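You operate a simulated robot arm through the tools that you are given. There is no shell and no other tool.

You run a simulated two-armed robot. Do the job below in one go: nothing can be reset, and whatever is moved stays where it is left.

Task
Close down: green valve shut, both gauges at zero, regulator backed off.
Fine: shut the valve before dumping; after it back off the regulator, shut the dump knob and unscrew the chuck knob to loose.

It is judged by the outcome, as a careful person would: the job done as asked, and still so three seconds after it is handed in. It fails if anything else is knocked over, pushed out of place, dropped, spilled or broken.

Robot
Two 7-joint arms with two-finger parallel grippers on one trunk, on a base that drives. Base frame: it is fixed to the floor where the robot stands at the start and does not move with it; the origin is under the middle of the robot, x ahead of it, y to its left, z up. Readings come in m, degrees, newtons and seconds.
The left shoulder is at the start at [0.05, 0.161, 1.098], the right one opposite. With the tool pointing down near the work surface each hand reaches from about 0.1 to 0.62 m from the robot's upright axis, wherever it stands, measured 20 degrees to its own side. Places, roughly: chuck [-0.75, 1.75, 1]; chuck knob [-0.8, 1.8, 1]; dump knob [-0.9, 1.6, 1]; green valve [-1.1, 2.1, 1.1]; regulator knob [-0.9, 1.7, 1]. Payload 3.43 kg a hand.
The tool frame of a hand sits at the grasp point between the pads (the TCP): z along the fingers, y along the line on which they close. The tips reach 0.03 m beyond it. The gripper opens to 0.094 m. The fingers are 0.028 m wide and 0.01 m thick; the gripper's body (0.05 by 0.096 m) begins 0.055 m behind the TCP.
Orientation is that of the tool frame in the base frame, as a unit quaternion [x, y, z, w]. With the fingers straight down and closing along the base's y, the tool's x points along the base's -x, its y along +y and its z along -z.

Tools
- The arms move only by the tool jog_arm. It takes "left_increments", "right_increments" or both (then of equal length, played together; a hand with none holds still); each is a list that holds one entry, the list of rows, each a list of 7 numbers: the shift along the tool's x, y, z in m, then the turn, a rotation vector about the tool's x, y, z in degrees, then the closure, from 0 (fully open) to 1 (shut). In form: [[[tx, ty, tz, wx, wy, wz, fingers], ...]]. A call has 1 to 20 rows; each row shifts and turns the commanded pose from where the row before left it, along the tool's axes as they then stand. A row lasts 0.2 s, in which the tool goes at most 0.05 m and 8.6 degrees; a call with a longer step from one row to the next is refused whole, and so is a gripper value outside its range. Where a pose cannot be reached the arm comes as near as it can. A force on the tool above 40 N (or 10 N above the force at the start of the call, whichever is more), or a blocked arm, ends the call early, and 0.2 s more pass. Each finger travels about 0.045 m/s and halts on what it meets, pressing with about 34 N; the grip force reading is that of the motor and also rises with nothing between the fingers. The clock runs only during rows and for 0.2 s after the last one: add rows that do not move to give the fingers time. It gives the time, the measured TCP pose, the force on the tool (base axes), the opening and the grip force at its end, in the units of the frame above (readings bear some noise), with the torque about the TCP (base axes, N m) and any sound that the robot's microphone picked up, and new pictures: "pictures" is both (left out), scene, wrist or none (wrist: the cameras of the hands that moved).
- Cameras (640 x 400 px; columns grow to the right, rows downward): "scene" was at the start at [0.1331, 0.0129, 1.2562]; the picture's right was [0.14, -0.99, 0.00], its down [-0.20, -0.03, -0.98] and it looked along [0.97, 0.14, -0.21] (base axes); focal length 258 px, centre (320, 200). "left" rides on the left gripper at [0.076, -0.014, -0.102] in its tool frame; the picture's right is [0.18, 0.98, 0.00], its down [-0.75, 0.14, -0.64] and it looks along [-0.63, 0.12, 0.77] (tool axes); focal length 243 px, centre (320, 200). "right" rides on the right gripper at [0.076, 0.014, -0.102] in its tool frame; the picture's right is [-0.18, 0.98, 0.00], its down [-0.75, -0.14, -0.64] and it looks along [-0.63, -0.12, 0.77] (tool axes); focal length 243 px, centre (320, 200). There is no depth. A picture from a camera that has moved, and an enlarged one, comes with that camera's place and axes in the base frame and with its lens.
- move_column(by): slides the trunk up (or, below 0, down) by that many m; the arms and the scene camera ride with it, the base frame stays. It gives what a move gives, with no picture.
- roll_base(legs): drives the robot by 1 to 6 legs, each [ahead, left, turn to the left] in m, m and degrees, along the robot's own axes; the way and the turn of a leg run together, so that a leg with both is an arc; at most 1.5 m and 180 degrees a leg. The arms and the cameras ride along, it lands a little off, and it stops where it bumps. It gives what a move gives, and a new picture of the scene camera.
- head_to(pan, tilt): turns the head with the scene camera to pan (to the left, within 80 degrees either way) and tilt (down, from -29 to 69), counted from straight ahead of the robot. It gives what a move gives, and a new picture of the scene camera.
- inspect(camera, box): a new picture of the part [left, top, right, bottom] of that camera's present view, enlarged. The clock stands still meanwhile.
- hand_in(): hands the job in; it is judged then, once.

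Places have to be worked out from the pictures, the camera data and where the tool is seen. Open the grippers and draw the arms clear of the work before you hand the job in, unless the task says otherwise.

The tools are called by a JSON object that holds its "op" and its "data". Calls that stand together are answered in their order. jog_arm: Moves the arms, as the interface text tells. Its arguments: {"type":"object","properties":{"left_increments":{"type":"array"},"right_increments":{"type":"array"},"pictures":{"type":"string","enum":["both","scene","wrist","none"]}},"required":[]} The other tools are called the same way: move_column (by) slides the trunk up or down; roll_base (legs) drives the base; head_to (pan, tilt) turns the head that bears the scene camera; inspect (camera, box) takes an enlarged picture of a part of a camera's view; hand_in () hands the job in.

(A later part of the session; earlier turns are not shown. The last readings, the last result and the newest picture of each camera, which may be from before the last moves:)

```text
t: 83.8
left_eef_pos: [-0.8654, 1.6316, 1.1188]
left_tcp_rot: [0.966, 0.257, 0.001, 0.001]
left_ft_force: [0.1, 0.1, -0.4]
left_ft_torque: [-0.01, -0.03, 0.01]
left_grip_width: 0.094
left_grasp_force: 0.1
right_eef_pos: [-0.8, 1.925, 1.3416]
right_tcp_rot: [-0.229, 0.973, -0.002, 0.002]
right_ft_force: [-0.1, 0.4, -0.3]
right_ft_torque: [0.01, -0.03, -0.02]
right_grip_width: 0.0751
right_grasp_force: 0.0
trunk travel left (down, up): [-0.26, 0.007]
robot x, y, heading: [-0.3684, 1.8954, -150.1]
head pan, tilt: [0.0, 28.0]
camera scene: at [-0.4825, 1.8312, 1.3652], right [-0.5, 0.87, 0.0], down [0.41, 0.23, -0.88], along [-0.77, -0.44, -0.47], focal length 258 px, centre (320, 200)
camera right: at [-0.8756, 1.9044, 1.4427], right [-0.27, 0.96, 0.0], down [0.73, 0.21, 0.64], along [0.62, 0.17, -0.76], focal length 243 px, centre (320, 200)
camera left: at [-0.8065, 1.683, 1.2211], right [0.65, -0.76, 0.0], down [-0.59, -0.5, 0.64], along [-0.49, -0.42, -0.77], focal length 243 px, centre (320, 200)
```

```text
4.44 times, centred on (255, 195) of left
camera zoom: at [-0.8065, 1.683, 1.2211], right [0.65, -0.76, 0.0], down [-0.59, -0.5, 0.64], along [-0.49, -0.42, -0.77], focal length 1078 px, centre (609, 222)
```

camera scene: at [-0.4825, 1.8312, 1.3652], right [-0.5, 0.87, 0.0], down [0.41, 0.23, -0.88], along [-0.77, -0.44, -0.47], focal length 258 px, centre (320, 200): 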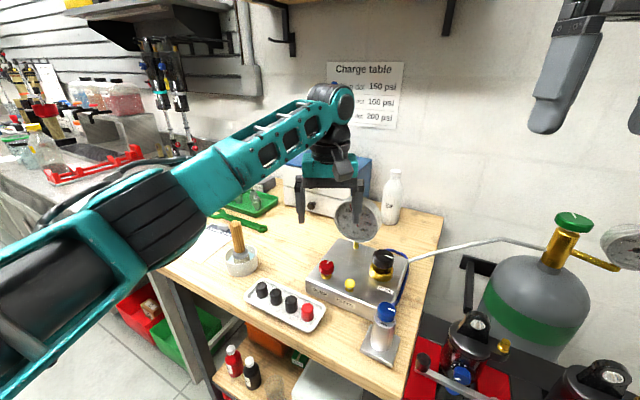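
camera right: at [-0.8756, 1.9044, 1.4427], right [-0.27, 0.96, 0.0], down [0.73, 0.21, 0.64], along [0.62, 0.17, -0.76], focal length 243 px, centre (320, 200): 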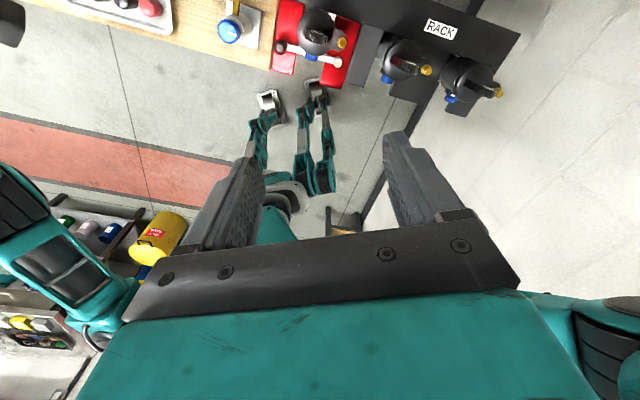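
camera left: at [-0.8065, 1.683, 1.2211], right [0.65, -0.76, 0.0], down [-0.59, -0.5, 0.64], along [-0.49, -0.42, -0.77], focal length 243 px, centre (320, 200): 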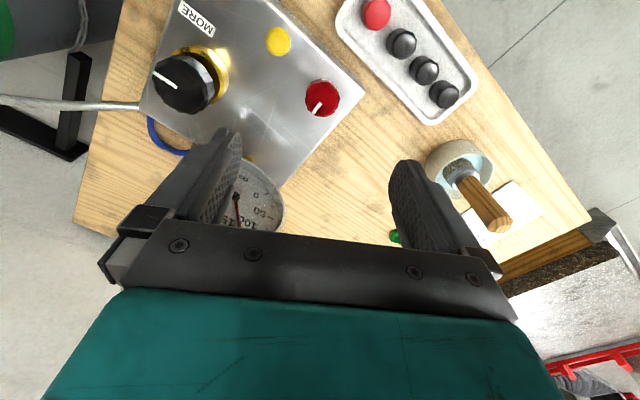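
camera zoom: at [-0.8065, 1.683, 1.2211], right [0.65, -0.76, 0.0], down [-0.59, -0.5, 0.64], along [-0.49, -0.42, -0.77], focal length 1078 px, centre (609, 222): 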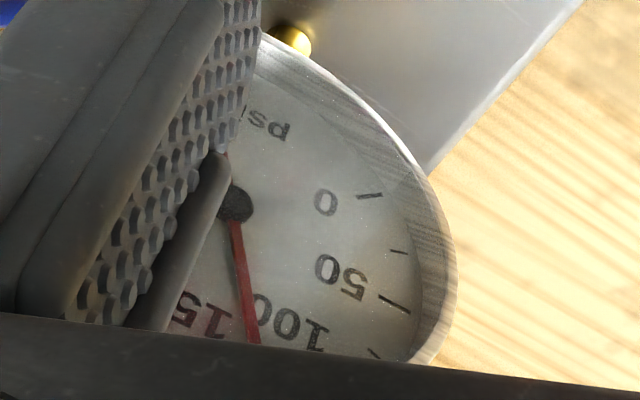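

Dump mark points to -x (same as the valve's shut position), so opening should be ~90° counter-clockwise. I lower the left hand to z≈1.03 over the knob, narrow to ~60 mm, and test the counter-clockwise yaw range in the air.

{"op": "jog_arm", "data": {"left_increments": [[[0, 0, 0.022, 0, 0, 0, 0.2], [0, 0, 0.022, 0, 0, 0, 0.36], [0, 0, 0.022, 0, 0, 0, 0.36], [0, 0, 0.022, 0, 0, 0, 0.36], [0, 0, 0, 0, 0, -8.5, 0.36], [0, 0, 0, 0, 0, -8.5, 0.36], [0, 0, 0, 0, 0, -8.5, 0.36], [0, 0, 0, 0, 0, -8.5, 0.36], [0, 0, 0, 0, 0, -8.5, 0.36], [0, 0, 0, 0, 0, -8.5, 0.36], [0, 0, 0, 0, 0, -8.5, 0.36], [0, 0, 0, 0, 0, -8.5, 0.36], [0, 0, 0, 0, 0, -8.5, 0.36], [0, 0, 0, 0, 0, -8.5, 0.36]]], "pictures": "both"}}

```text
t: 86.8
left_eef_pos: [-0.8656, 1.6274, 1.03]
left_tcp_rot: [0.537, 0.843, 0.0, 0.001]
left_ft_force: [-0.5, -0.9, 0.2]
left_ft_torque: [-0.01, 0.03, 0.01]
left_grip_width: 0.06
left_grasp_force: 0.0
right_eef_pos: [-0.7997, 1.9243, 1.342]
right_tcp_rot: [-0.23, 0.973, -0.001, 0.001]
right_ft_force: [-0.4, -0.4, -0.1]
right_ft_torque: [0.03, -0.02, 0.01]
right_grip_width: 0.075
right_grasp_force: 0.2
trunk travel left (down, up): [-0.26, 0.007]
robot x, y, heading: [-0.3706, 1.8958, -150.2]
head pan, tilt: [0.0, 28.0]
camera scene: at [-0.4822, 1.8305, 1.3651], right [-0.5, 0.87, 0.0], down [0.41, 0.23, -0.88], along [-0.77, -0.44, -0.47], focal length 258 px, centre (320, 200)
camera left: at [-0.9108, 1.6922, 1.1337], right [0.81, 0.58, 0.0], down [0.45, -0.62, 0.64], along [0.38, -0.52, -0.77], focal length 243 px, centre (320, 200)
```

scene: 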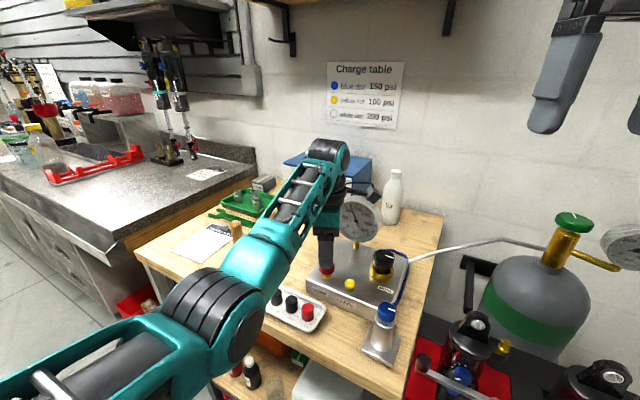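
left: 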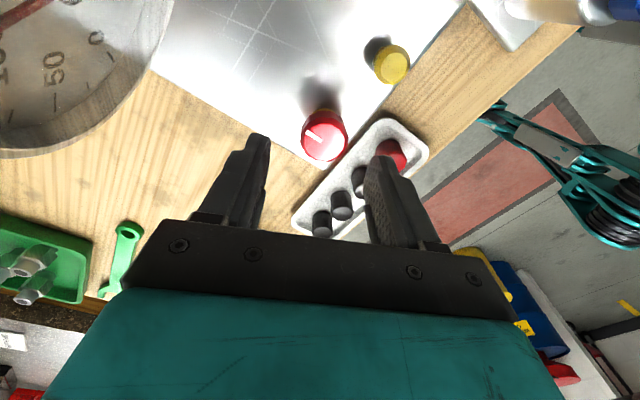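

The counter-clockwise range is fine (no reach warning). I enlarge the left view to fix the knob's centre precisely.

{"op": "inspect", "data": {"camera": "left", "box": [230, 20, 430, 220]}}

```text
2.00 times, centred on (330, 120) of left
camera zoom: at [-0.9108, 1.6922, 1.1337], right [0.81, 0.58, 0.0], down [0.45, -0.62, 0.64], along [0.38, -0.52, -0.77], focal length 485 px, centre (300, 360)
```

zoom: 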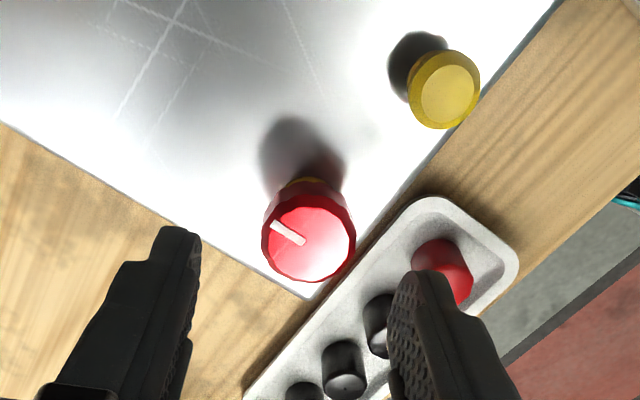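

Knob centre ≈(-0.8635,1.6315), top z≈0.977. I rotate back to the start yaw, correct the few mm, and descend so the tips end ~8 mm above the block (TCP z≈0.98).

{"op": "jog_arm", "data": {"left_increments": [[[0.0028, 0.0035, 0, 0, 0, 8.5, 0.36], [0, 0, 0, 0, 0, 8.5, 0.36], [0, 0, 0, 0, 0, 8.5, 0.36], [0, 0, 0, 0, 0, 8.5, 0.36], [0, 0, 0, 0, 0, 8.5, 0.36], [0, 0, 0, 0, 0, 8.5, 0.36], [0, 0, 0, 0, 0, 8.5, 0.36], [0, 0, 0, 0, 0, 8.5, 0.36], [0, 0, 0, 0, 0, 8.5, 0.36], [0, 0, 0, 0, 0, 8.5, 0.36], [0, 0, 0.017, 0, 0, 0, 0.36], [0, 0, 0.017, 0, 0, 0, 0.36], [0, 0, 0.016, 0, 0, 0, 0.36], [0, 0, 0, 0, 0, 0, 0.36]]], "pictures": "both"}}

{"op": "inspect", "data": {"camera": "left", "box": [170, 40, 470, 240]}}

{"op": "inspect", "data": {"camera": "scene", "box": [270, 170, 430, 300]}}

```text
t: 89.8
left_eef_pos: [-0.8652, 1.6345, 0.9812]
left_tcp_rot: [0.966, 0.257, 0.001, 0.0]
left_ft_force: [0.3, -0.1, -0.5]
left_ft_torque: [0.04, -0.02, 0.01]
left_grip_width: 0.0605
left_grasp_force: 0.1
right_eef_pos: [-0.7994, 1.9242, 1.3419]
right_tcp_rot: [-0.231, 0.973, -0.002, 0.001]
right_ft_force: [-0.1, -0.8, 0.4]
right_ft_torque: [-0.01, 0.0, 0.01]
right_grip_width: 0.0752
right_grasp_force: 0.1
trunk travel left (down, up): [-0.26, 0.007]
robot x, y, heading: [-0.3693, 1.8922, -150.1]
head pan, tilt: [0.0, 28.0]
camera scene: at [-0.4821, 1.8304, 1.3652], right [-0.5, 0.87, 0.0], down [0.41, 0.23, -0.88], along [-0.77, -0.44, -0.47], focal length 258 px, centre (320, 200)
camera left: at [-0.8052, 1.6847, 1.0838], right [0.65, -0.76, 0.0], down [-0.58, -0.5, 0.64], along [-0.49, -0.42, -0.77], focal length 243 px, centre (320, 200)
```

scene: 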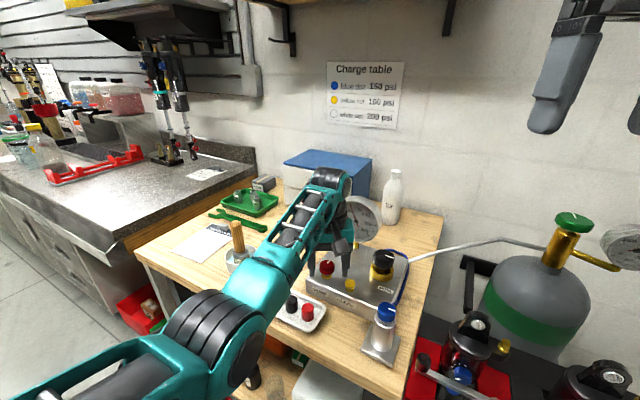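
left: 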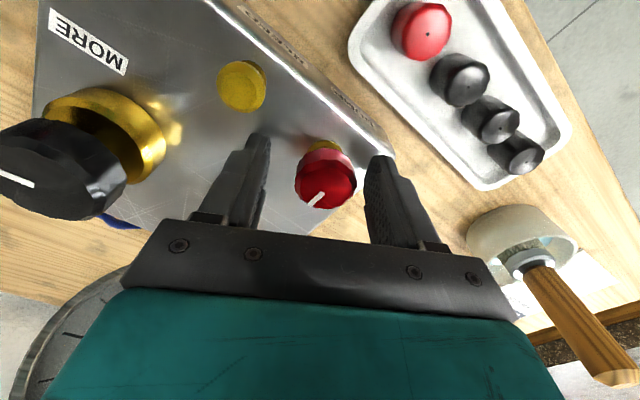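

```text
2.00 times, centred on (320, 140) of left
camera zoom: at [-0.8052, 1.6847, 1.0838], right [0.65, -0.76, 0.0], down [-0.58, -0.5, 0.64], along [-0.49, -0.42, -0.77], focal length 485 px, centre (320, 320)
```

zoom: 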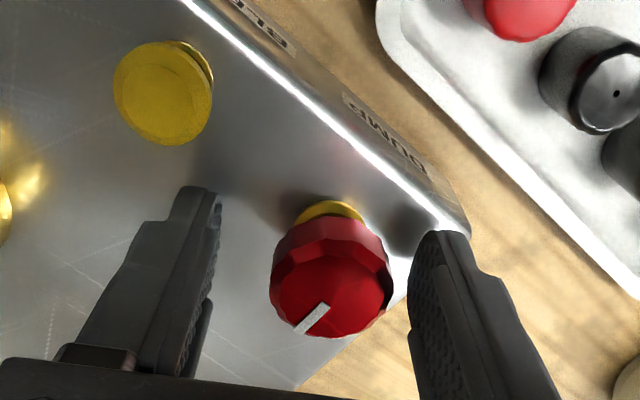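

```text
3.08 times, centred on (350, 235) of scene
camera zoom: at [-0.4821, 1.8304, 1.3652], right [-0.5, 0.87, 0.0], down [0.41, 0.23, -0.88], along [-0.77, -0.44, -0.47], focal length 793 px, centre (228, 92)
```

zoom: 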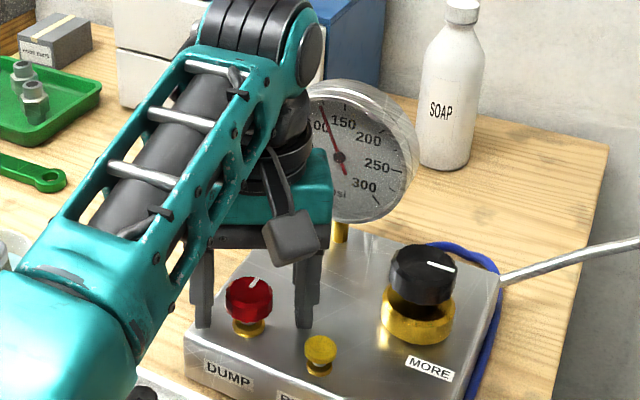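

Fingers straddle the knob; it lies ~3.5 mm toward +tool-y. I shift that, close on it, and turn counter-clockwise 24° as a first check.

{"op": "jog_arm", "data": {"left_increments": [[[0.001, 0.0035, 0, 0, 0, 0, 0.36], [0, 0, 0, 0, 0, 0, 0.6], [0, 0, 0, 0, 0, 0, 0.9], [0, 0, 0, 0, 0, 0, 0.9], [0, 0, 0, 0, 0, 0, 0.9], [0, 0, 0, 0, 0, -8, 0.9], [0, 0, 0, 0, 0, -8, 0.9], [0, 0, 0, 0, 0, -8, 0.9]]], "pictures": "both"}}

{"op": "inspect", "data": {"camera": "scene", "box": [270, 170, 430, 300]}}

{"op": "inspect", "data": {"camera": "scene", "box": [540, 190, 640, 280]}}

```text
t: 91.6
left_eef_pos: [-0.8614, 1.6319, 0.9804]
left_tcp_rot: [0.892, 0.453, 0.001, -0.001]
left_ft_force: [-9.7, 6.3, -1.4]
left_ft_torque: [0.95, -0.26, 0.0]
left_grip_width: 0.0338
left_grasp_force: 44.7
right_eef_pos: [-0.8003, 1.9259, 1.3402]
right_tcp_rot: [-0.229, 0.974, -0.001, 0.002]
right_ft_force: [0.4, -0.1, -0.1]
right_ft_torque: [0.0, -0.01, -0.03]
right_grip_width: 0.0748
right_grasp_force: 0.1
trunk travel left (down, up): [-0.26, 0.007]
robot x, y, heading: [-0.366, 1.8988, -150.2]
head pan, tilt: [0.0, 28.0]
camera scene: at [-0.4834, 1.8309, 1.365], right [-0.5, 0.87, 0.0], down [0.41, 0.23, -0.88], along [-0.77, -0.44, -0.47], focal length 258 px, centre (320, 200)
camera left: at [-0.8288, 1.7024, 1.0838], right [0.9, -0.43, 0.0], down [-0.33, -0.69, 0.64], along [-0.28, -0.58, -0.77], focal length 243 px, centre (320, 200)
```

scene: 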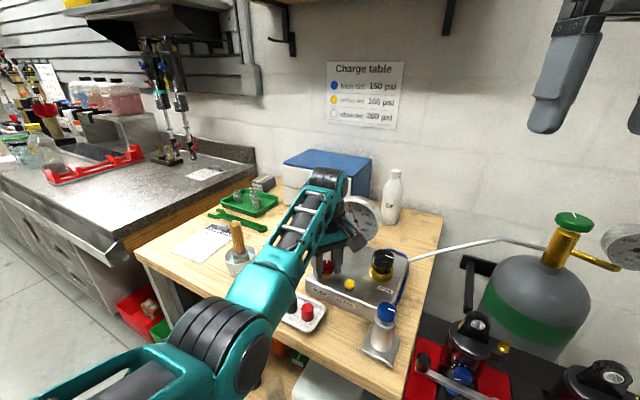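
left: 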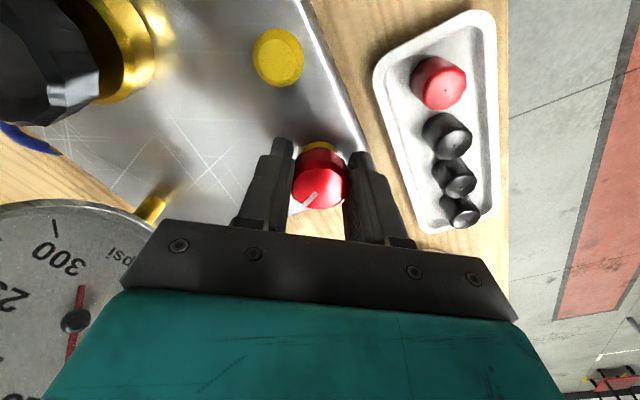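

```text
3.08 times, centred on (350, 235) of scene
camera zoom: at [-0.4834, 1.8309, 1.365], right [-0.5, 0.87, 0.0], down [0.41, 0.23, -0.88], along [-0.77, -0.44, -0.47], focal length 793 px, centre (228, 92)
```

zoom: 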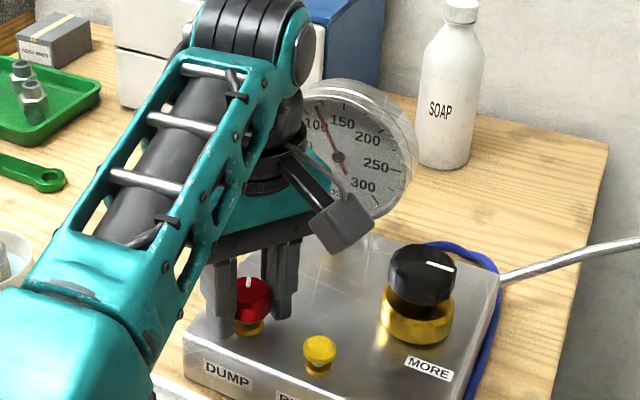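

```text
4.44 times, centred on (590, 235) of scene
camera zoom: at [-0.4834, 1.8309, 1.365], right [-0.5, 0.87, 0.0], down [0.41, 0.23, -0.88], along [-0.77, -0.44, -0.47], focal length 1145 px, centre (-880, 44)
```

zoom: 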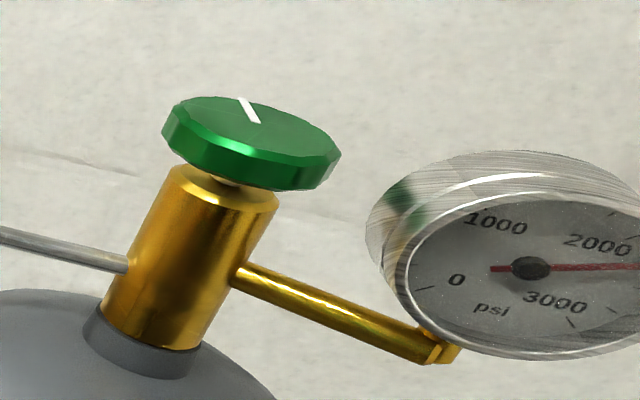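

The knob turns with the hand. I continue counter-clockwise 64° more and look at the gauges.

{"op": "jog_arm", "data": {"left_increments": [[[0, 0, 0, 0, 0, -8, 0.9], [0, 0, 0, 0, 0, -8, 0.9], [0, 0, 0, 0, 0, -8, 0.9], [0, 0, 0, 0, 0, -8, 0.9], [0, 0, 0, 0, 0, -8, 0.9], [0, 0, 0, 0, 0, -8, 0.9], [0, 0, 0, 0, 0, -8, 0.9], [0, 0, 0, 0, 0, -8, 0.9]]], "pictures": "both"}}

{"op": "inspect", "data": {"camera": "scene", "box": [270, 170, 430, 300]}}

{"op": "inspect", "data": {"camera": "scene", "box": [540, 190, 640, 280]}}

```text
t: 93.4
left_eef_pos: [-0.8644, 1.6308, 0.981]
left_tcp_rot: [0.516, 0.857, -0.001, 0.0]
left_ft_force: [-24.0, 10.3, 2.9]
left_ft_torque: [0.76, -0.09, -0.08]
left_grip_width: 0.0341
left_grasp_force: 45.2
right_eef_pos: [-0.8011, 1.9263, 1.34]
right_tcp_rot: [-0.23, 0.973, -0.002, 0.002]
right_ft_force: [-0.6, 0.9, -1.0]
right_ft_torque: [0.04, 0.03, 0.03]
right_grip_width: 0.0753
right_grasp_force: 0.0
trunk travel left (down, up): [-0.26, 0.007]
robot x, y, heading: [-0.3711, 1.8959, -150.3]
head pan, tilt: [0.0, 28.0]
camera scene: at [-0.4848, 1.8317, 1.365], right [-0.5, 0.87, 0.0], down [0.41, 0.23, -0.88], along [-0.76, -0.44, -0.47], focal length 258 px, centre (320, 200)
camera left: at [-0.9119, 1.6933, 1.0837], right [0.78, 0.62, 0.0], down [0.48, -0.6, 0.64], along [0.4, -0.5, -0.77], focal length 243 px, centre (320, 200)
```

scene: 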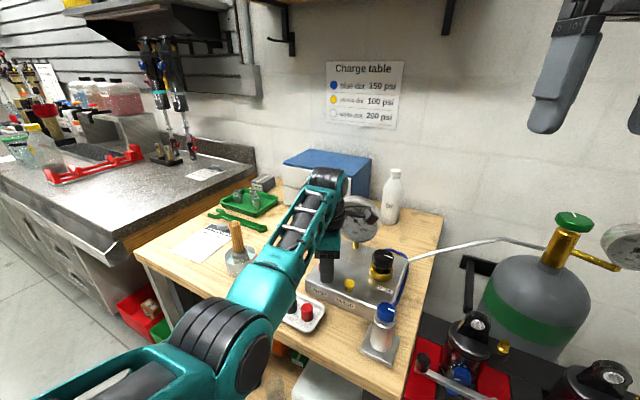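
left: 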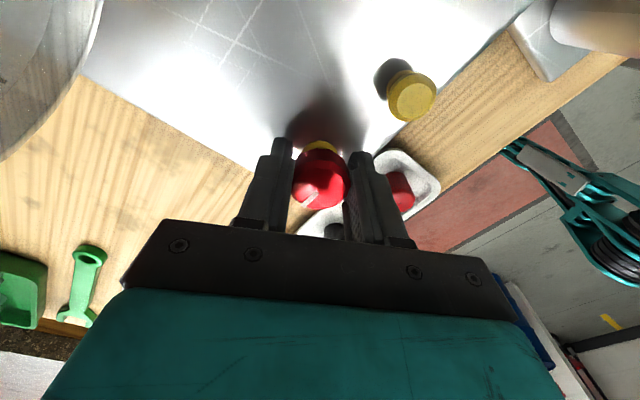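

```text
3.08 times, centred on (350, 235) of scene
camera zoom: at [-0.4848, 1.8317, 1.365], right [-0.5, 0.87, 0.0], down [0.41, 0.23, -0.88], along [-0.76, -0.44, -0.47], focal length 793 px, centre (228, 92)
```

zoom: 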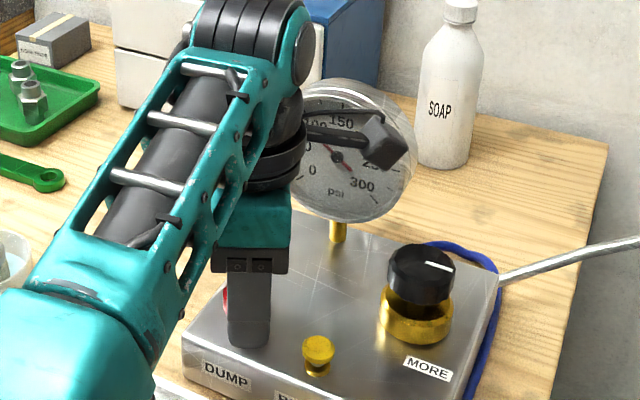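

```text
4.44 times, centred on (590, 235) of scene
camera zoom: at [-0.4848, 1.8317, 1.365], right [-0.5, 0.87, 0.0], down [0.41, 0.23, -0.88], along [-0.76, -0.44, -0.47], focal length 1145 px, centre (-880, 44)
```

zoom: 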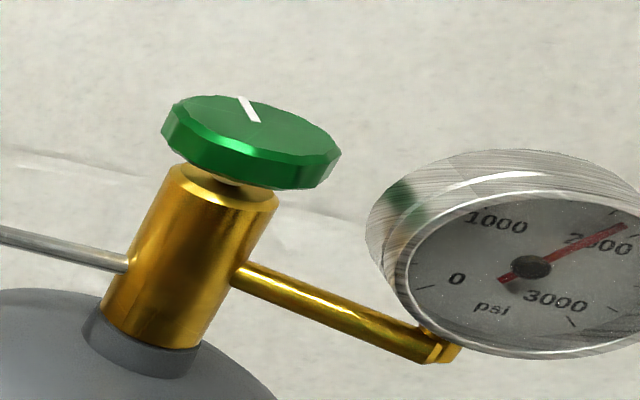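

The cylinder-side gauge is falling (~2000 now): the dump is open. I release the knob and wait 4 s while it vents.

{"op": "jog_arm", "data": {"left_increments": [[[0, 0, 0, 0, 0, 0, 0.4], [0, 0, 0, 0, 0, 0, 0.4], [0, 0, 0, 0, 0, 0, 0.4], [0, 0, 0, 0, 0, 0, 0.4], [0, 0, 0, 0, 0, 0, 0.4], [0, 0, 0, 0, 0, 0, 0.4], [0, 0, 0, 0, 0, 0, 0.4], [0, 0, 0, 0, 0, 0, 0.4], [0, 0, 0, 0, 0, 0, 0.4], [0, 0, 0, 0, 0, 0, 0.4], [0, 0, 0, 0, 0, 0, 0.4], [0, 0, 0, 0, 0, 0, 0.4], [0, 0, 0, 0, 0, 0, 0.4], [0, 0, 0, 0, 0, 0, 0.4], [0, 0, 0, 0, 0, 0, 0.4], [0, 0, 0, 0, 0, 0, 0.4], [0, 0, 0, 0, 0, 0, 0.4], [0, 0, 0, 0, 0, 0, 0.4], [0, 0, 0, 0, 0, 0, 0.4], [0, 0, 0, 0, 0, 0, 0.4]]], "pictures": "both"}}

{"op": "inspect", "data": {"camera": "scene", "box": [320, 180, 400, 260]}}

{"op": "inspect", "data": {"camera": "scene", "box": [540, 190, 640, 280]}}

```text
t: 97.6
left_eef_pos: [-0.8611, 1.6297, 0.9805]
left_tcp_rot: [0.516, 0.857, 0.0, 0.001]
left_ft_force: [0.0, -0.7, 0.4]
left_ft_torque: [0.0, 0.04, 0.03]
left_grip_width: 0.0562
left_grasp_force: 0.1
right_eef_pos: [-0.7999, 1.9247, 1.3403]
right_tcp_rot: [-0.23, 0.973, -0.001, 0.001]
right_ft_force: [1.1, -1.0, 0.4]
right_ft_torque: [0.02, -0.02, 0.01]
right_grip_width: 0.0752
right_grasp_force: 0.1
trunk travel left (down, up): [-0.26, 0.007]
robot x, y, heading: [-0.3679, 1.8921, -150.1]
head pan, tilt: [0.0, 28.0]
camera scene: at [-0.4821, 1.8304, 1.3651], right [-0.5, 0.87, 0.0], down [0.41, 0.23, -0.88], along [-0.77, -0.44, -0.47], focal length 258 px, centre (320, 200)
camera left: at [-0.9092, 1.692, 1.0835], right [0.78, 0.62, 0.0], down [0.48, -0.6, 0.64], along [0.4, -0.5, -0.77], focal length 243 px, centre (320, 200)
```

scene: 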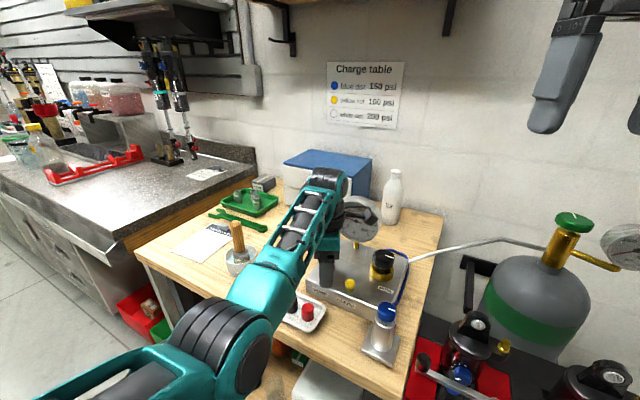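
left: 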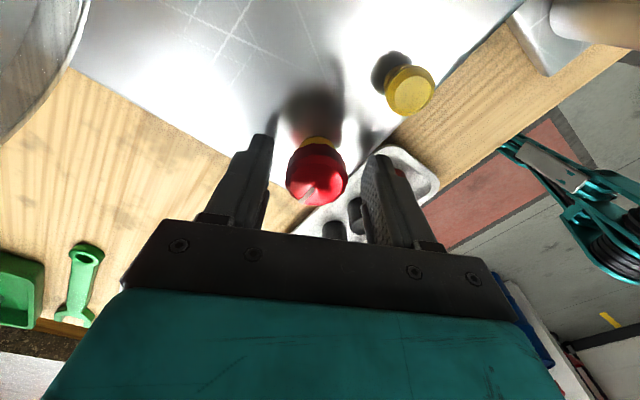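

```text
5.00 times, centred on (360, 220) of scene
camera zoom: at [-0.4821, 1.8304, 1.3651], right [-0.5, 0.87, 0.0], down [0.41, 0.23, -0.88], along [-0.77, -0.44, -0.47], focal length 1288 px, centre (120, 100)
```

zoom: 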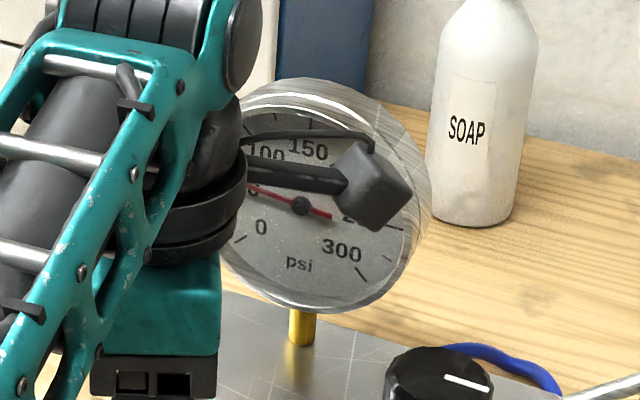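

```text
4.44 times, centred on (590, 235) of scene
camera zoom: at [-0.4821, 1.8304, 1.3651], right [-0.5, 0.87, 0.0], down [0.41, 0.23, -0.88], along [-0.77, -0.44, -0.47], focal length 1145 px, centre (-880, 44)
```

zoom: 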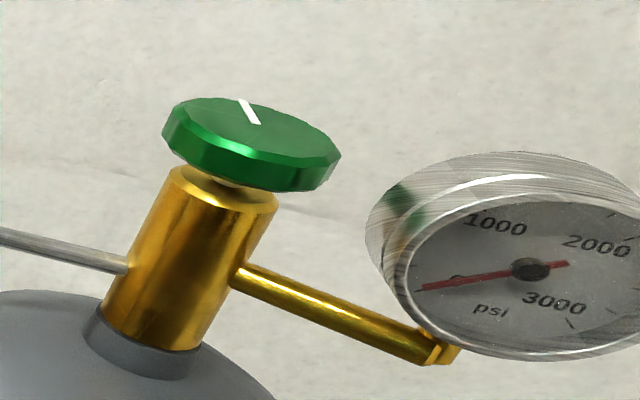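

Cylinder gauge is at zero, outlet gauge down to ~40 psi and falling — the valve is shut. I lift the left hand clear and move it aside (keeping its yaw for shutting the dump later) while venting continues.

{"op": "jog_arm", "data": {"left_increments": [[[0, 0, -0.02, 0, 0, 0, 0.4], [0, 0, -0.03, 0, 0, 0, 0.4], [0, 0, -0.04, 0, 0, 0, 0.4], [0, 0, -0.04, 0, 0, 0, 0.4], [-0.0333, 0.0072, -0.015, 0, 0, 0, 0.4], [-0.0333, 0.0072, -0.015, 0, 0, 0, 0.4], [-0.0333, 0.0072, -0.015, 0, 0, 0, 0.4], [-0.0333, 0.0072, -0.015, 0, 0, 0, 0.4], [-0.0333, 0.0072, -0.015, 0, 0, 0, 0.4], [0, 0, 0, 0, 0, 0, 0.4], [0, 0, 0, 0, 0, 0, 0.4], [0, 0, 0, 0, 0, 0, 0.4], [0, 0, 0, 0, 0, 0, 0.4], [0, 0, 0, 0, 0, 0, 0.4], [0, 0, 0, 0, 0, 0, 0.4], [0, 0, 0, 0, 0, 0, 0.4], [0, 0, 0, 0, 0, 0, 0.4], [0, 0, 0, 0, 0, 0, 0.4], [0, 0, 0, 0, 0, 0, 0.4], [0, 0, 0, 0, 0, 0, 0.4]]], "pictures": "both"}}

{"op": "inspect", "data": {"camera": "scene", "box": [290, 170, 450, 300]}}

{"op": "inspect", "data": {"camera": "scene", "box": [540, 190, 640, 280]}}

```text
t: 101.8
left_eef_pos: [-0.7508, 1.4993, 1.1875]
left_tcp_rot: [0.516, 0.856, 0.0, 0.001]
left_ft_force: [0.0, 0.0, 0.1]
left_ft_torque: [0.03, 0.0, 0.01]
left_grip_width: 0.0565
left_grasp_force: 0.0
left hand out of reach, approached as far as the arm can: row 3
right_eef_pos: [-0.8, 1.9253, 1.3422]
right_tcp_rot: [-0.231, 0.973, -0.001, 0.001]
right_ft_force: [-0.3, -0.1, -0.3]
right_ft_torque: [0.0, -0.01, 0.0]
right_grip_width: 0.0752
right_grasp_force: 0.1
trunk travel left (down, up): [-0.26, 0.007]
robot x, y, heading: [-0.3666, 1.8945, -150.0]
head pan, tilt: [0.0, 28.0]
camera scene: at [-0.4822, 1.8304, 1.3651], right [-0.5, 0.87, 0.0], down [0.41, 0.23, -0.88], along [-0.77, -0.44, -0.47], focal length 258 px, centre (320, 200)
camera left: at [-0.7986, 1.5611, 1.2893], right [0.78, 0.62, 0.0], down [0.48, -0.6, 0.64], along [0.4, -0.5, -0.77], focal length 243 px, centre (320, 200)
```

scene: 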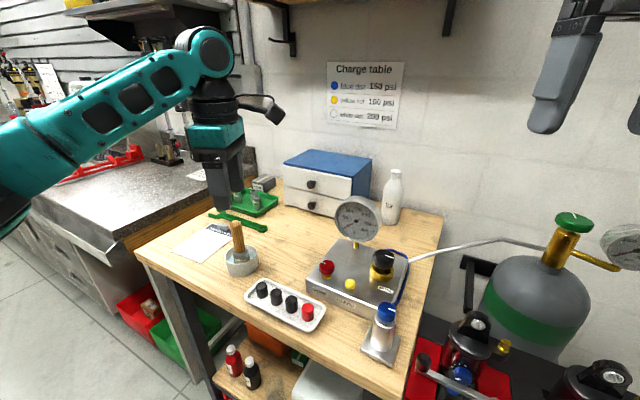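
left: 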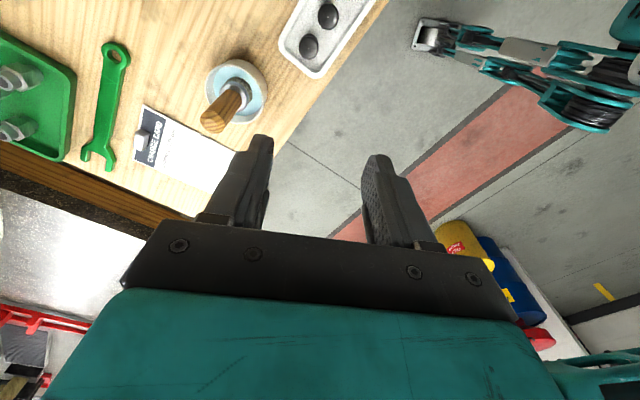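

```text
3.08 times, centred on (370, 235) of scene
camera zoom: at [-0.4822, 1.8304, 1.3651], right [-0.5, 0.87, 0.0], down [0.41, 0.23, -0.88], along [-0.77, -0.44, -0.47], focal length 793 px, centre (166, 92)
```

zoom: 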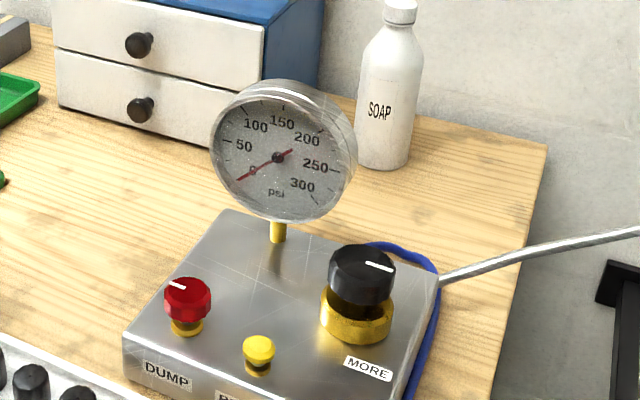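

```text
4.44 times, centred on (590, 235) of scene
camera zoom: at [-0.4822, 1.8304, 1.3651], right [-0.5, 0.87, 0.0], down [0.41, 0.23, -0.88], along [-0.77, -0.44, -0.47], focal length 1145 px, centre (-880, 44)
```

zoom: 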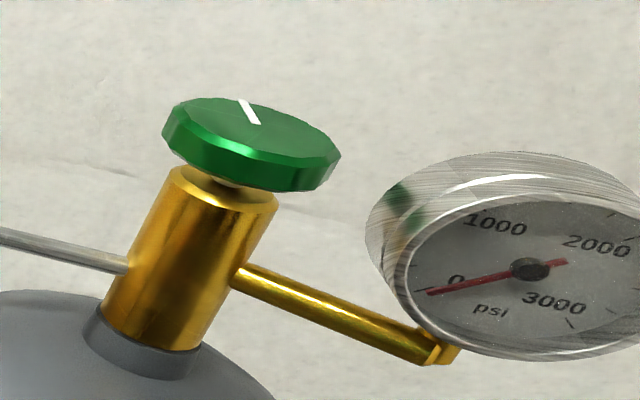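

Both gauges read zero. Next is the regulator (black knob, mark at ~+97°, "MORE" label on its clockwise side, so backing off is counter-clockwise). I move the left hand a bit further aside, yaw the right hand to -164° (camera away from the gauge) and hover above the regulator.

{"op": "jog_arm", "data": {"left_increments": [[[-0.0085, -0.0011, 0, 0, 0, 0, 0.4], [-0.0085, -0.0011, 0, 0, 0, 0, 0.4], [-0.0085, -0.0011, 0, 0, 0, 0, 0.4], [-0.0085, -0.0011, 0, 0, 0, 0, 0.4], [-0.0085, -0.0011, 0, 0, 0, 0, 0.4], [-0.0085, -0.0011, 0, 0, 0, 0, 0.4], [-0.0085, -0.0011, 0, 0, 0, 0, 0.4], [-0.0085, -0.0011, 0, 0, 0, 0, 0.4], [-0.0085, -0.0011, 0, 0, 0, 0, 0.4], [-0.0085, -0.0011, 0, 0, 0, 0, 0.4], [0, 0, 0, 0, 0, 0, 0.4], [0, 0, 0, 0, 0, 0, 0.4], [0, 0, 0, 0, 0, 0, 0.4], [0, 0, 0, 0, 0, 0, 0.4], [0, 0, 0, 0, 0, 0, 0.4], [0, 0, 0, 0, 0, 0, 0.4], [0, 0, 0, 0, 0, 0, 0.4], [0, 0, 0, 0, 0, 0, 0.4]]], "right_increments": [[[0, 0, 0, 0, 0, -8, 0.2], [0, 0, 0, 0, 0, -8, 0.2], [0, 0, 0, 0, 0, -8, 0.2], [0, 0, 0, 0, 0, -8, 0.2], [0, 0, 0, 0, 0, -8, 0.2], [0, 0, 0, 0, 0, -8, 0.2], [0, 0, 0, 0, 0, -8, 0.2], [0, 0, 0, 0, 0, -8, 0.2], [0, 0, 0, 0, 0, -8, 0.2], [0, 0, 0, 0, 0, -8, 0.2], [0.0184, 0.0218, 0.03, 0, 0, 0, 0.3], [0.0184, 0.0218, 0.03, 0, 0, 0, 0.3], [0.0184, 0.0218, 0.03, 0, 0, 0, 0.3], [0.0184, 0.0218, 0.03, 0, 0, 0, 0.3], [0.0184, 0.0218, 0.03, 0, 0, 0, 0.3], [0.0184, 0.0218, 0.03, 0, 0, 0, 0.3], [0.0184, 0.0218, 0.03, 0, 0, 0, 0.3], [0.0184, 0.0218, 0.03, 0, 0, 0, 0.3]]], "pictures": "both"}}

{"op": "inspect", "data": {"camera": "right", "box": [180, 20, 480, 220]}}

```text
t: 105.6
left_eef_pos: [-0.7228, 1.4191, 1.1855]
left_tcp_rot: [0.516, 0.857, 0.001, 0.001]
left_ft_force: [-0.8, 0.4, 0.6]
left_ft_torque: [0.03, 0.02, 0.01]
left_grip_width: 0.0563
left_grasp_force: 0.1
right_eef_pos: [-0.9246, 1.7324, 1.0989]
right_tcp_rot: [0.803, -0.597, 0.001, -0.001]
right_ft_force: [-0.6, -0.2, -0.1]
right_ft_torque: [0.02, 0.02, -0.03]
right_grip_width: 0.0657
right_grasp_force: 0.1
trunk travel left (down, up): [-0.26, 0.007]
robot x, y, heading: [-0.37, 1.8996, -150.2]
head pan, tilt: [0.0, 28.0]
camera scene: at [-0.4825, 1.8298, 1.3651], right [-0.5, 0.87, 0.0], down [0.41, 0.23, -0.88], along [-0.77, -0.44, -0.47], focal length 258 px, centre (320, 200)
camera right: at [-0.9177, 1.6556, 1.2002], right [-0.99, -0.1, 0.0], down [-0.08, 0.76, 0.64], along [-0.06, 0.64, -0.77], focal length 243 px, centre (320, 200)
camera left: at [-0.7704, 1.4811, 1.2886], right [0.78, 0.62, 0.0], down [0.48, -0.6, 0.64], along [0.4, -0.5, -0.77], focal length 243 px, centre (320, 200)
```

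scene: 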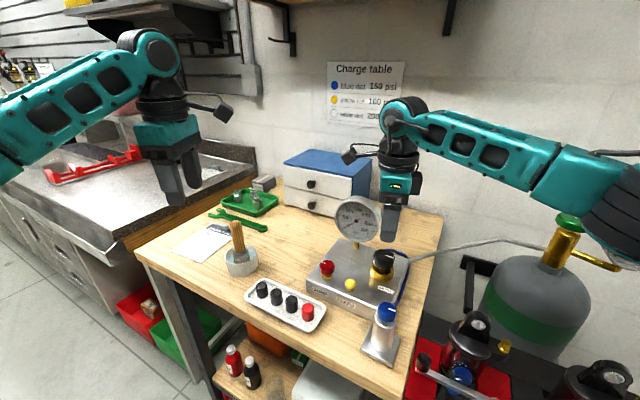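
right: 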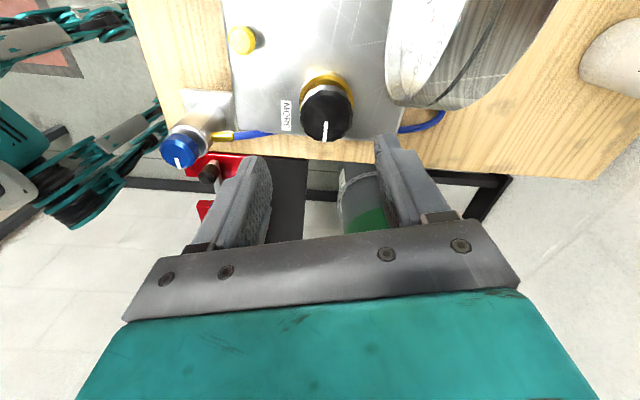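
left: 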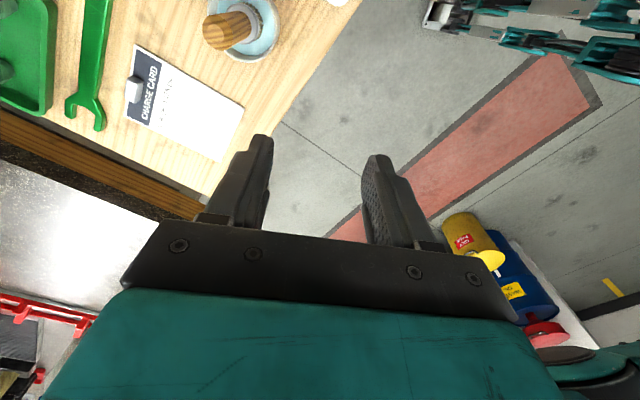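

```text
2.00 times, centred on (330, 120) of right
camera zoom: at [-0.9177, 1.6556, 1.2002], right [-0.99, -0.1, 0.0], down [-0.08, 0.76, 0.64], along [-0.06, 0.64, -0.77], focal length 485 px, centre (300, 360)
```

zoom: 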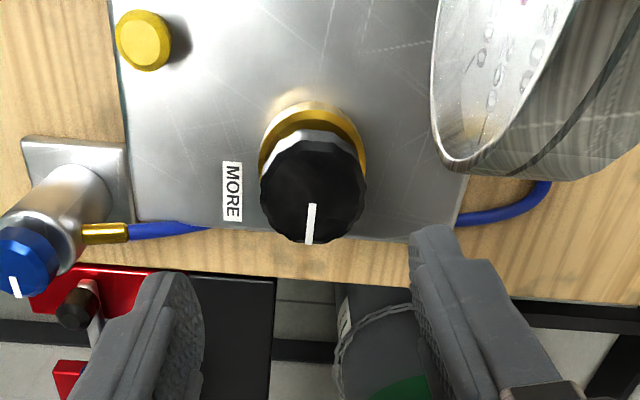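

I enlarge the label and knob further to be sure about the turning direction.

{"op": "inspect", "data": {"camera": "right", "box": [270, 60, 370, 150]}}

{"op": "inspect", "data": {"camera": "scene", "box": [340, 240, 420, 310]}}

```text
4.44 times, centred on (320, 105) of right
camera zoom: at [-0.9177, 1.6556, 1.2002], right [-0.99, -0.1, 0.0], down [-0.08, 0.76, 0.64], along [-0.06, 0.64, -0.77], focal length 1078 px, centre (320, 622)
```

zoom: 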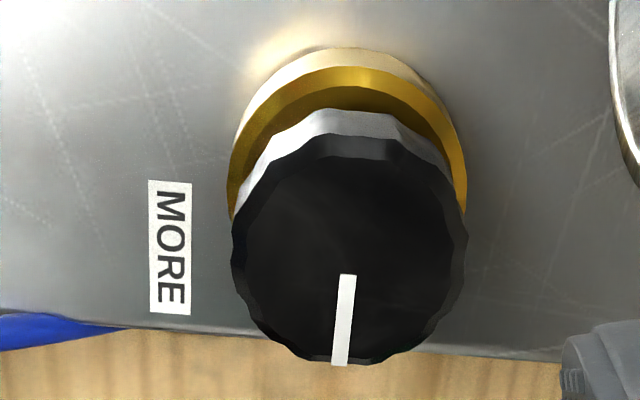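

```text
5.71 times, centred on (380, 275) of scene
camera zoom: at [-0.4825, 1.8298, 1.3651], right [-0.5, 0.87, 0.0], down [0.41, 0.23, -0.88], along [-0.77, -0.44, -0.47], focal length 1472 px, centre (-23, -229)
```

zoom: 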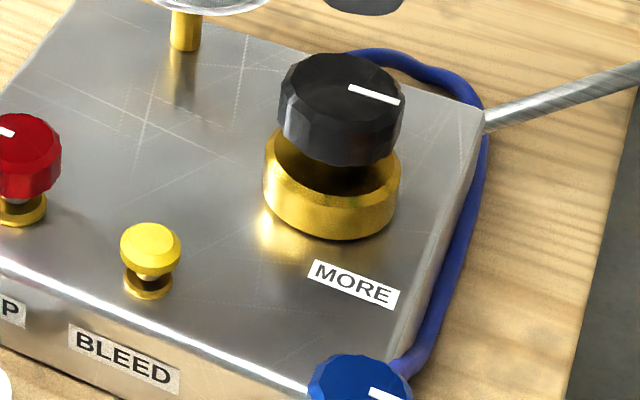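

No arrow, but the mark sits at 3 o'clock with MORE clockwise of it, and the other knobs' shut position is 12 o'clock, so backing off is counter-clockwise. Knob centre ≈(-0.931,1.734), top z≈0.997, brass collar top ≈0.963; I descend to TCP z≈1.000 so tips stay above the collar.

{"op": "jog_arm", "data": {"right_increments": [[[-0.0034, 0.0057, 0, 0, 0, 0, 0.3], [0, 0, 0.025, 0, 0, 0, 0.3], [0, 0, 0.025, 0, 0, 0, 0.3], [0, 0, 0.025, 0, 0, 0, 0.3], [0, 0, 0.024, 0, 0, 0, 0.3], [0, 0, 0, 0, 0, 0, 0.3]]], "pictures": "both"}}

{"op": "inspect", "data": {"camera": "right", "box": [180, 60, 480, 260]}}

{"op": "inspect", "data": {"camera": "scene", "box": [320, 180, 440, 300]}}

```text
t: 107.0
left_eef_pos: [-0.7204, 1.4203, 1.1862]
left_tcp_rot: [0.516, 0.856, 0.0, 0.002]
left_ft_force: [-0.5, -0.8, 0.4]
left_ft_torque: [0.0, -0.01, -0.01]
left_grip_width: 0.0567
left_grasp_force: 0.0
right_eef_pos: [-0.9315, 1.7335, 1.0028]
right_tcp_rot: [0.801, -0.599, 0.001, -0.001]
right_ft_force: [-0.9, 3.2, 4.1]
right_ft_torque: [-0.33, 0.11, -0.16]
right_grip_width: 0.0658
right_grasp_force: 0.0
trunk travel left (down, up): [-0.26, 0.007]
robot x, y, heading: [-0.3705, 1.896, -150.4]
head pan, tilt: [0.0, 28.0]
camera scene: at [-0.4818, 1.831, 1.3653], right [-0.5, 0.87, 0.0], down [0.41, 0.23, -0.88], along [-0.77, -0.44, -0.47], focal length 258 px, centre (320, 200)
camera right: at [-0.9246, 1.6575, 1.1044], right [-0.99, -0.1, 0.0], down [-0.08, 0.76, 0.64], along [-0.06, 0.64, -0.77], focal length 243 px, centre (320, 200)
```

scene: 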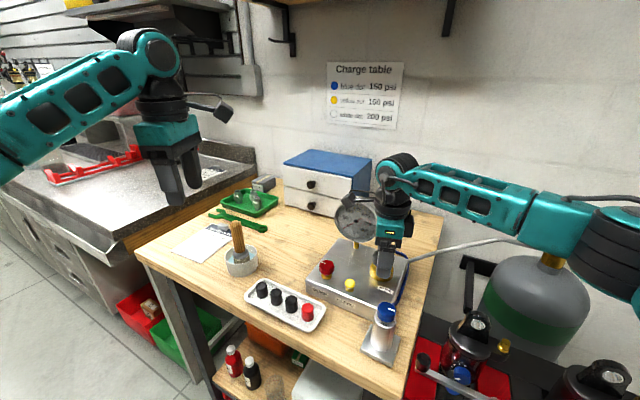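
right: 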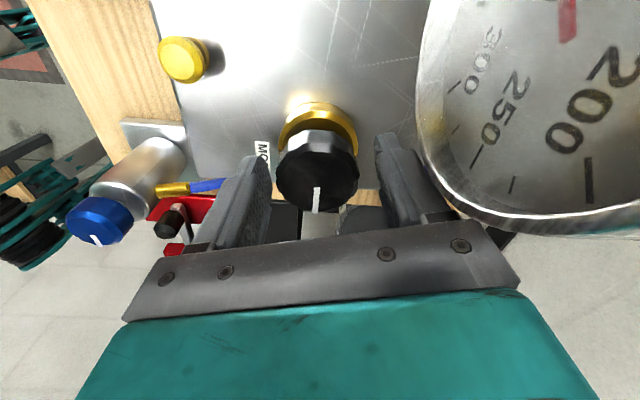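

```text
2.00 times, centred on (330, 160) of right
camera zoom: at [-0.9246, 1.6575, 1.1044], right [-0.99, -0.1, 0.0], down [-0.08, 0.76, 0.64], along [-0.06, 0.64, -0.77], focal length 485 px, centre (300, 280)
```

zoom: 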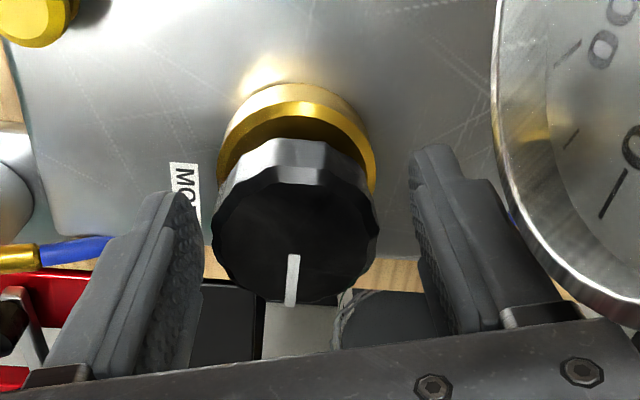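

```text
3.33 times, centred on (380, 240) of scene
camera zoom: at [-0.4818, 1.831, 1.3653], right [-0.5, 0.87, 0.0], down [0.41, 0.23, -0.88], along [-0.77, -0.44, -0.47], focal length 859 px, centre (120, 67)
```

zoom: 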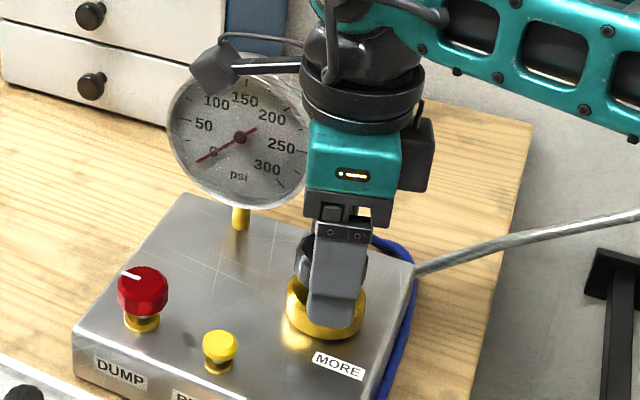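

There's a light contact (≈5 N): working back force and torque, the gripper's body corner touches the outlet gauge's rim near (-0.973,1.703,1.07). I lift straight up at once, and re-yaw the hand to about -95° so its narrow side faces the gauge.

{"op": "jog_arm", "data": {"right_increments": [[[0, 0, -0.03, 0, 0, 0, 0.3], [0, 0, -0.03, 0, 0, 0, 0.3], [0, 0, -0.03, 0, 0, 0, 0.3], [0, 0, 0, 0, 0, -8.6, 0.3], [0, 0, 0, 0, 0, -8.6, 0.3], [0, 0, 0, 0, 0, -8.6, 0.3], [0, 0, 0, 0, 0, -8.6, 0.3], [0, 0, 0, 0, 0, -8.6, 0.3], [0, 0, 0, 0, 0, -8.6, 0.3], [0, 0, 0, 0, 0, -8.6, 0.3], [0, 0, 0, 0, 0, -8.6, 0.3]]], "pictures": "both"}}

{"op": "inspect", "data": {"camera": "scene", "box": [290, 170, 450, 300]}}

{"op": "inspect", "data": {"camera": "right", "box": [160, 0, 480, 220]}}

```text
t: 109.4
left_eef_pos: [-0.7223, 1.4183, 1.1852]
left_tcp_rot: [0.517, 0.856, 0.0, 0.001]
left_ft_force: [0.4, 0.2, -0.6]
left_ft_torque: [-0.01, 0.0, 0.03]
left_grip_width: 0.0564
left_grasp_force: 0.1
right_eef_pos: [-0.9303, 1.7336, 1.0919]
right_tcp_rot: [0.999, -0.039, 0.002, 0.0]
right_ft_force: [-0.7, -0.2, 0.2]
right_ft_torque: [0.02, -0.03, 0.0]
right_grip_width: 0.066
right_grasp_force: 0.1
trunk travel left (down, up): [-0.26, 0.007]
robot x, y, heading: [-0.3698, 1.896, -150.2]
head pan, tilt: [0.0, 28.0]
camera scene: at [-0.4821, 1.8304, 1.3651], right [-0.5, 0.87, 0.0], down [0.41, 0.23, -0.88], along [-0.77, -0.44, -0.47], focal length 258 px, centre (320, 200)
camera right: at [-0.8573, 1.7139, 1.1941], right [-0.26, -0.97, 0.0], down [-0.74, 0.2, 0.64], along [-0.62, 0.17, -0.77], focal length 243 px, centre (320, 200)
```

scene: 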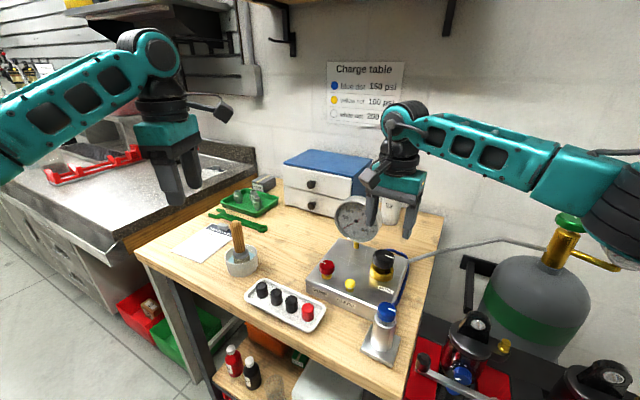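
right: 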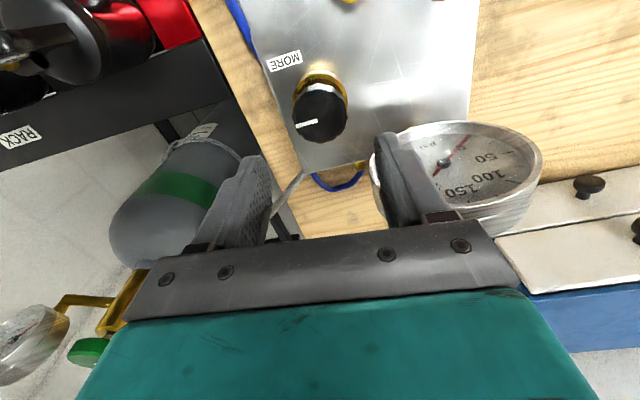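

```text
3.08 times, centred on (370, 235) of scene
camera zoom: at [-0.4821, 1.8304, 1.3651], right [-0.5, 0.87, 0.0], down [0.41, 0.23, -0.88], along [-0.77, -0.44, -0.47], focal length 793 px, centre (166, 92)
```

zoom: 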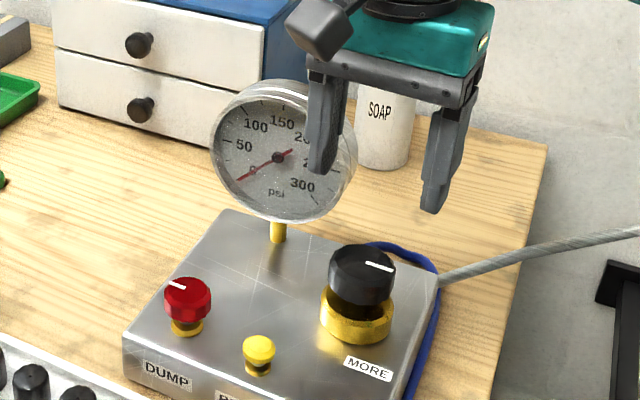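

```text
1.82 times, centred on (320, 110) of right
camera zoom: at [-0.8573, 1.7139, 1.1941], right [-0.26, -0.97, 0.0], down [-0.74, 0.2, 0.64], along [-0.62, 0.17, -0.77], focal length 441 px, centre (320, 364)
```

zoom: 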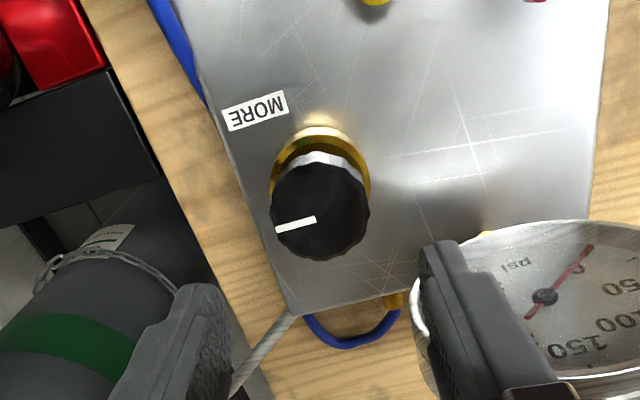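

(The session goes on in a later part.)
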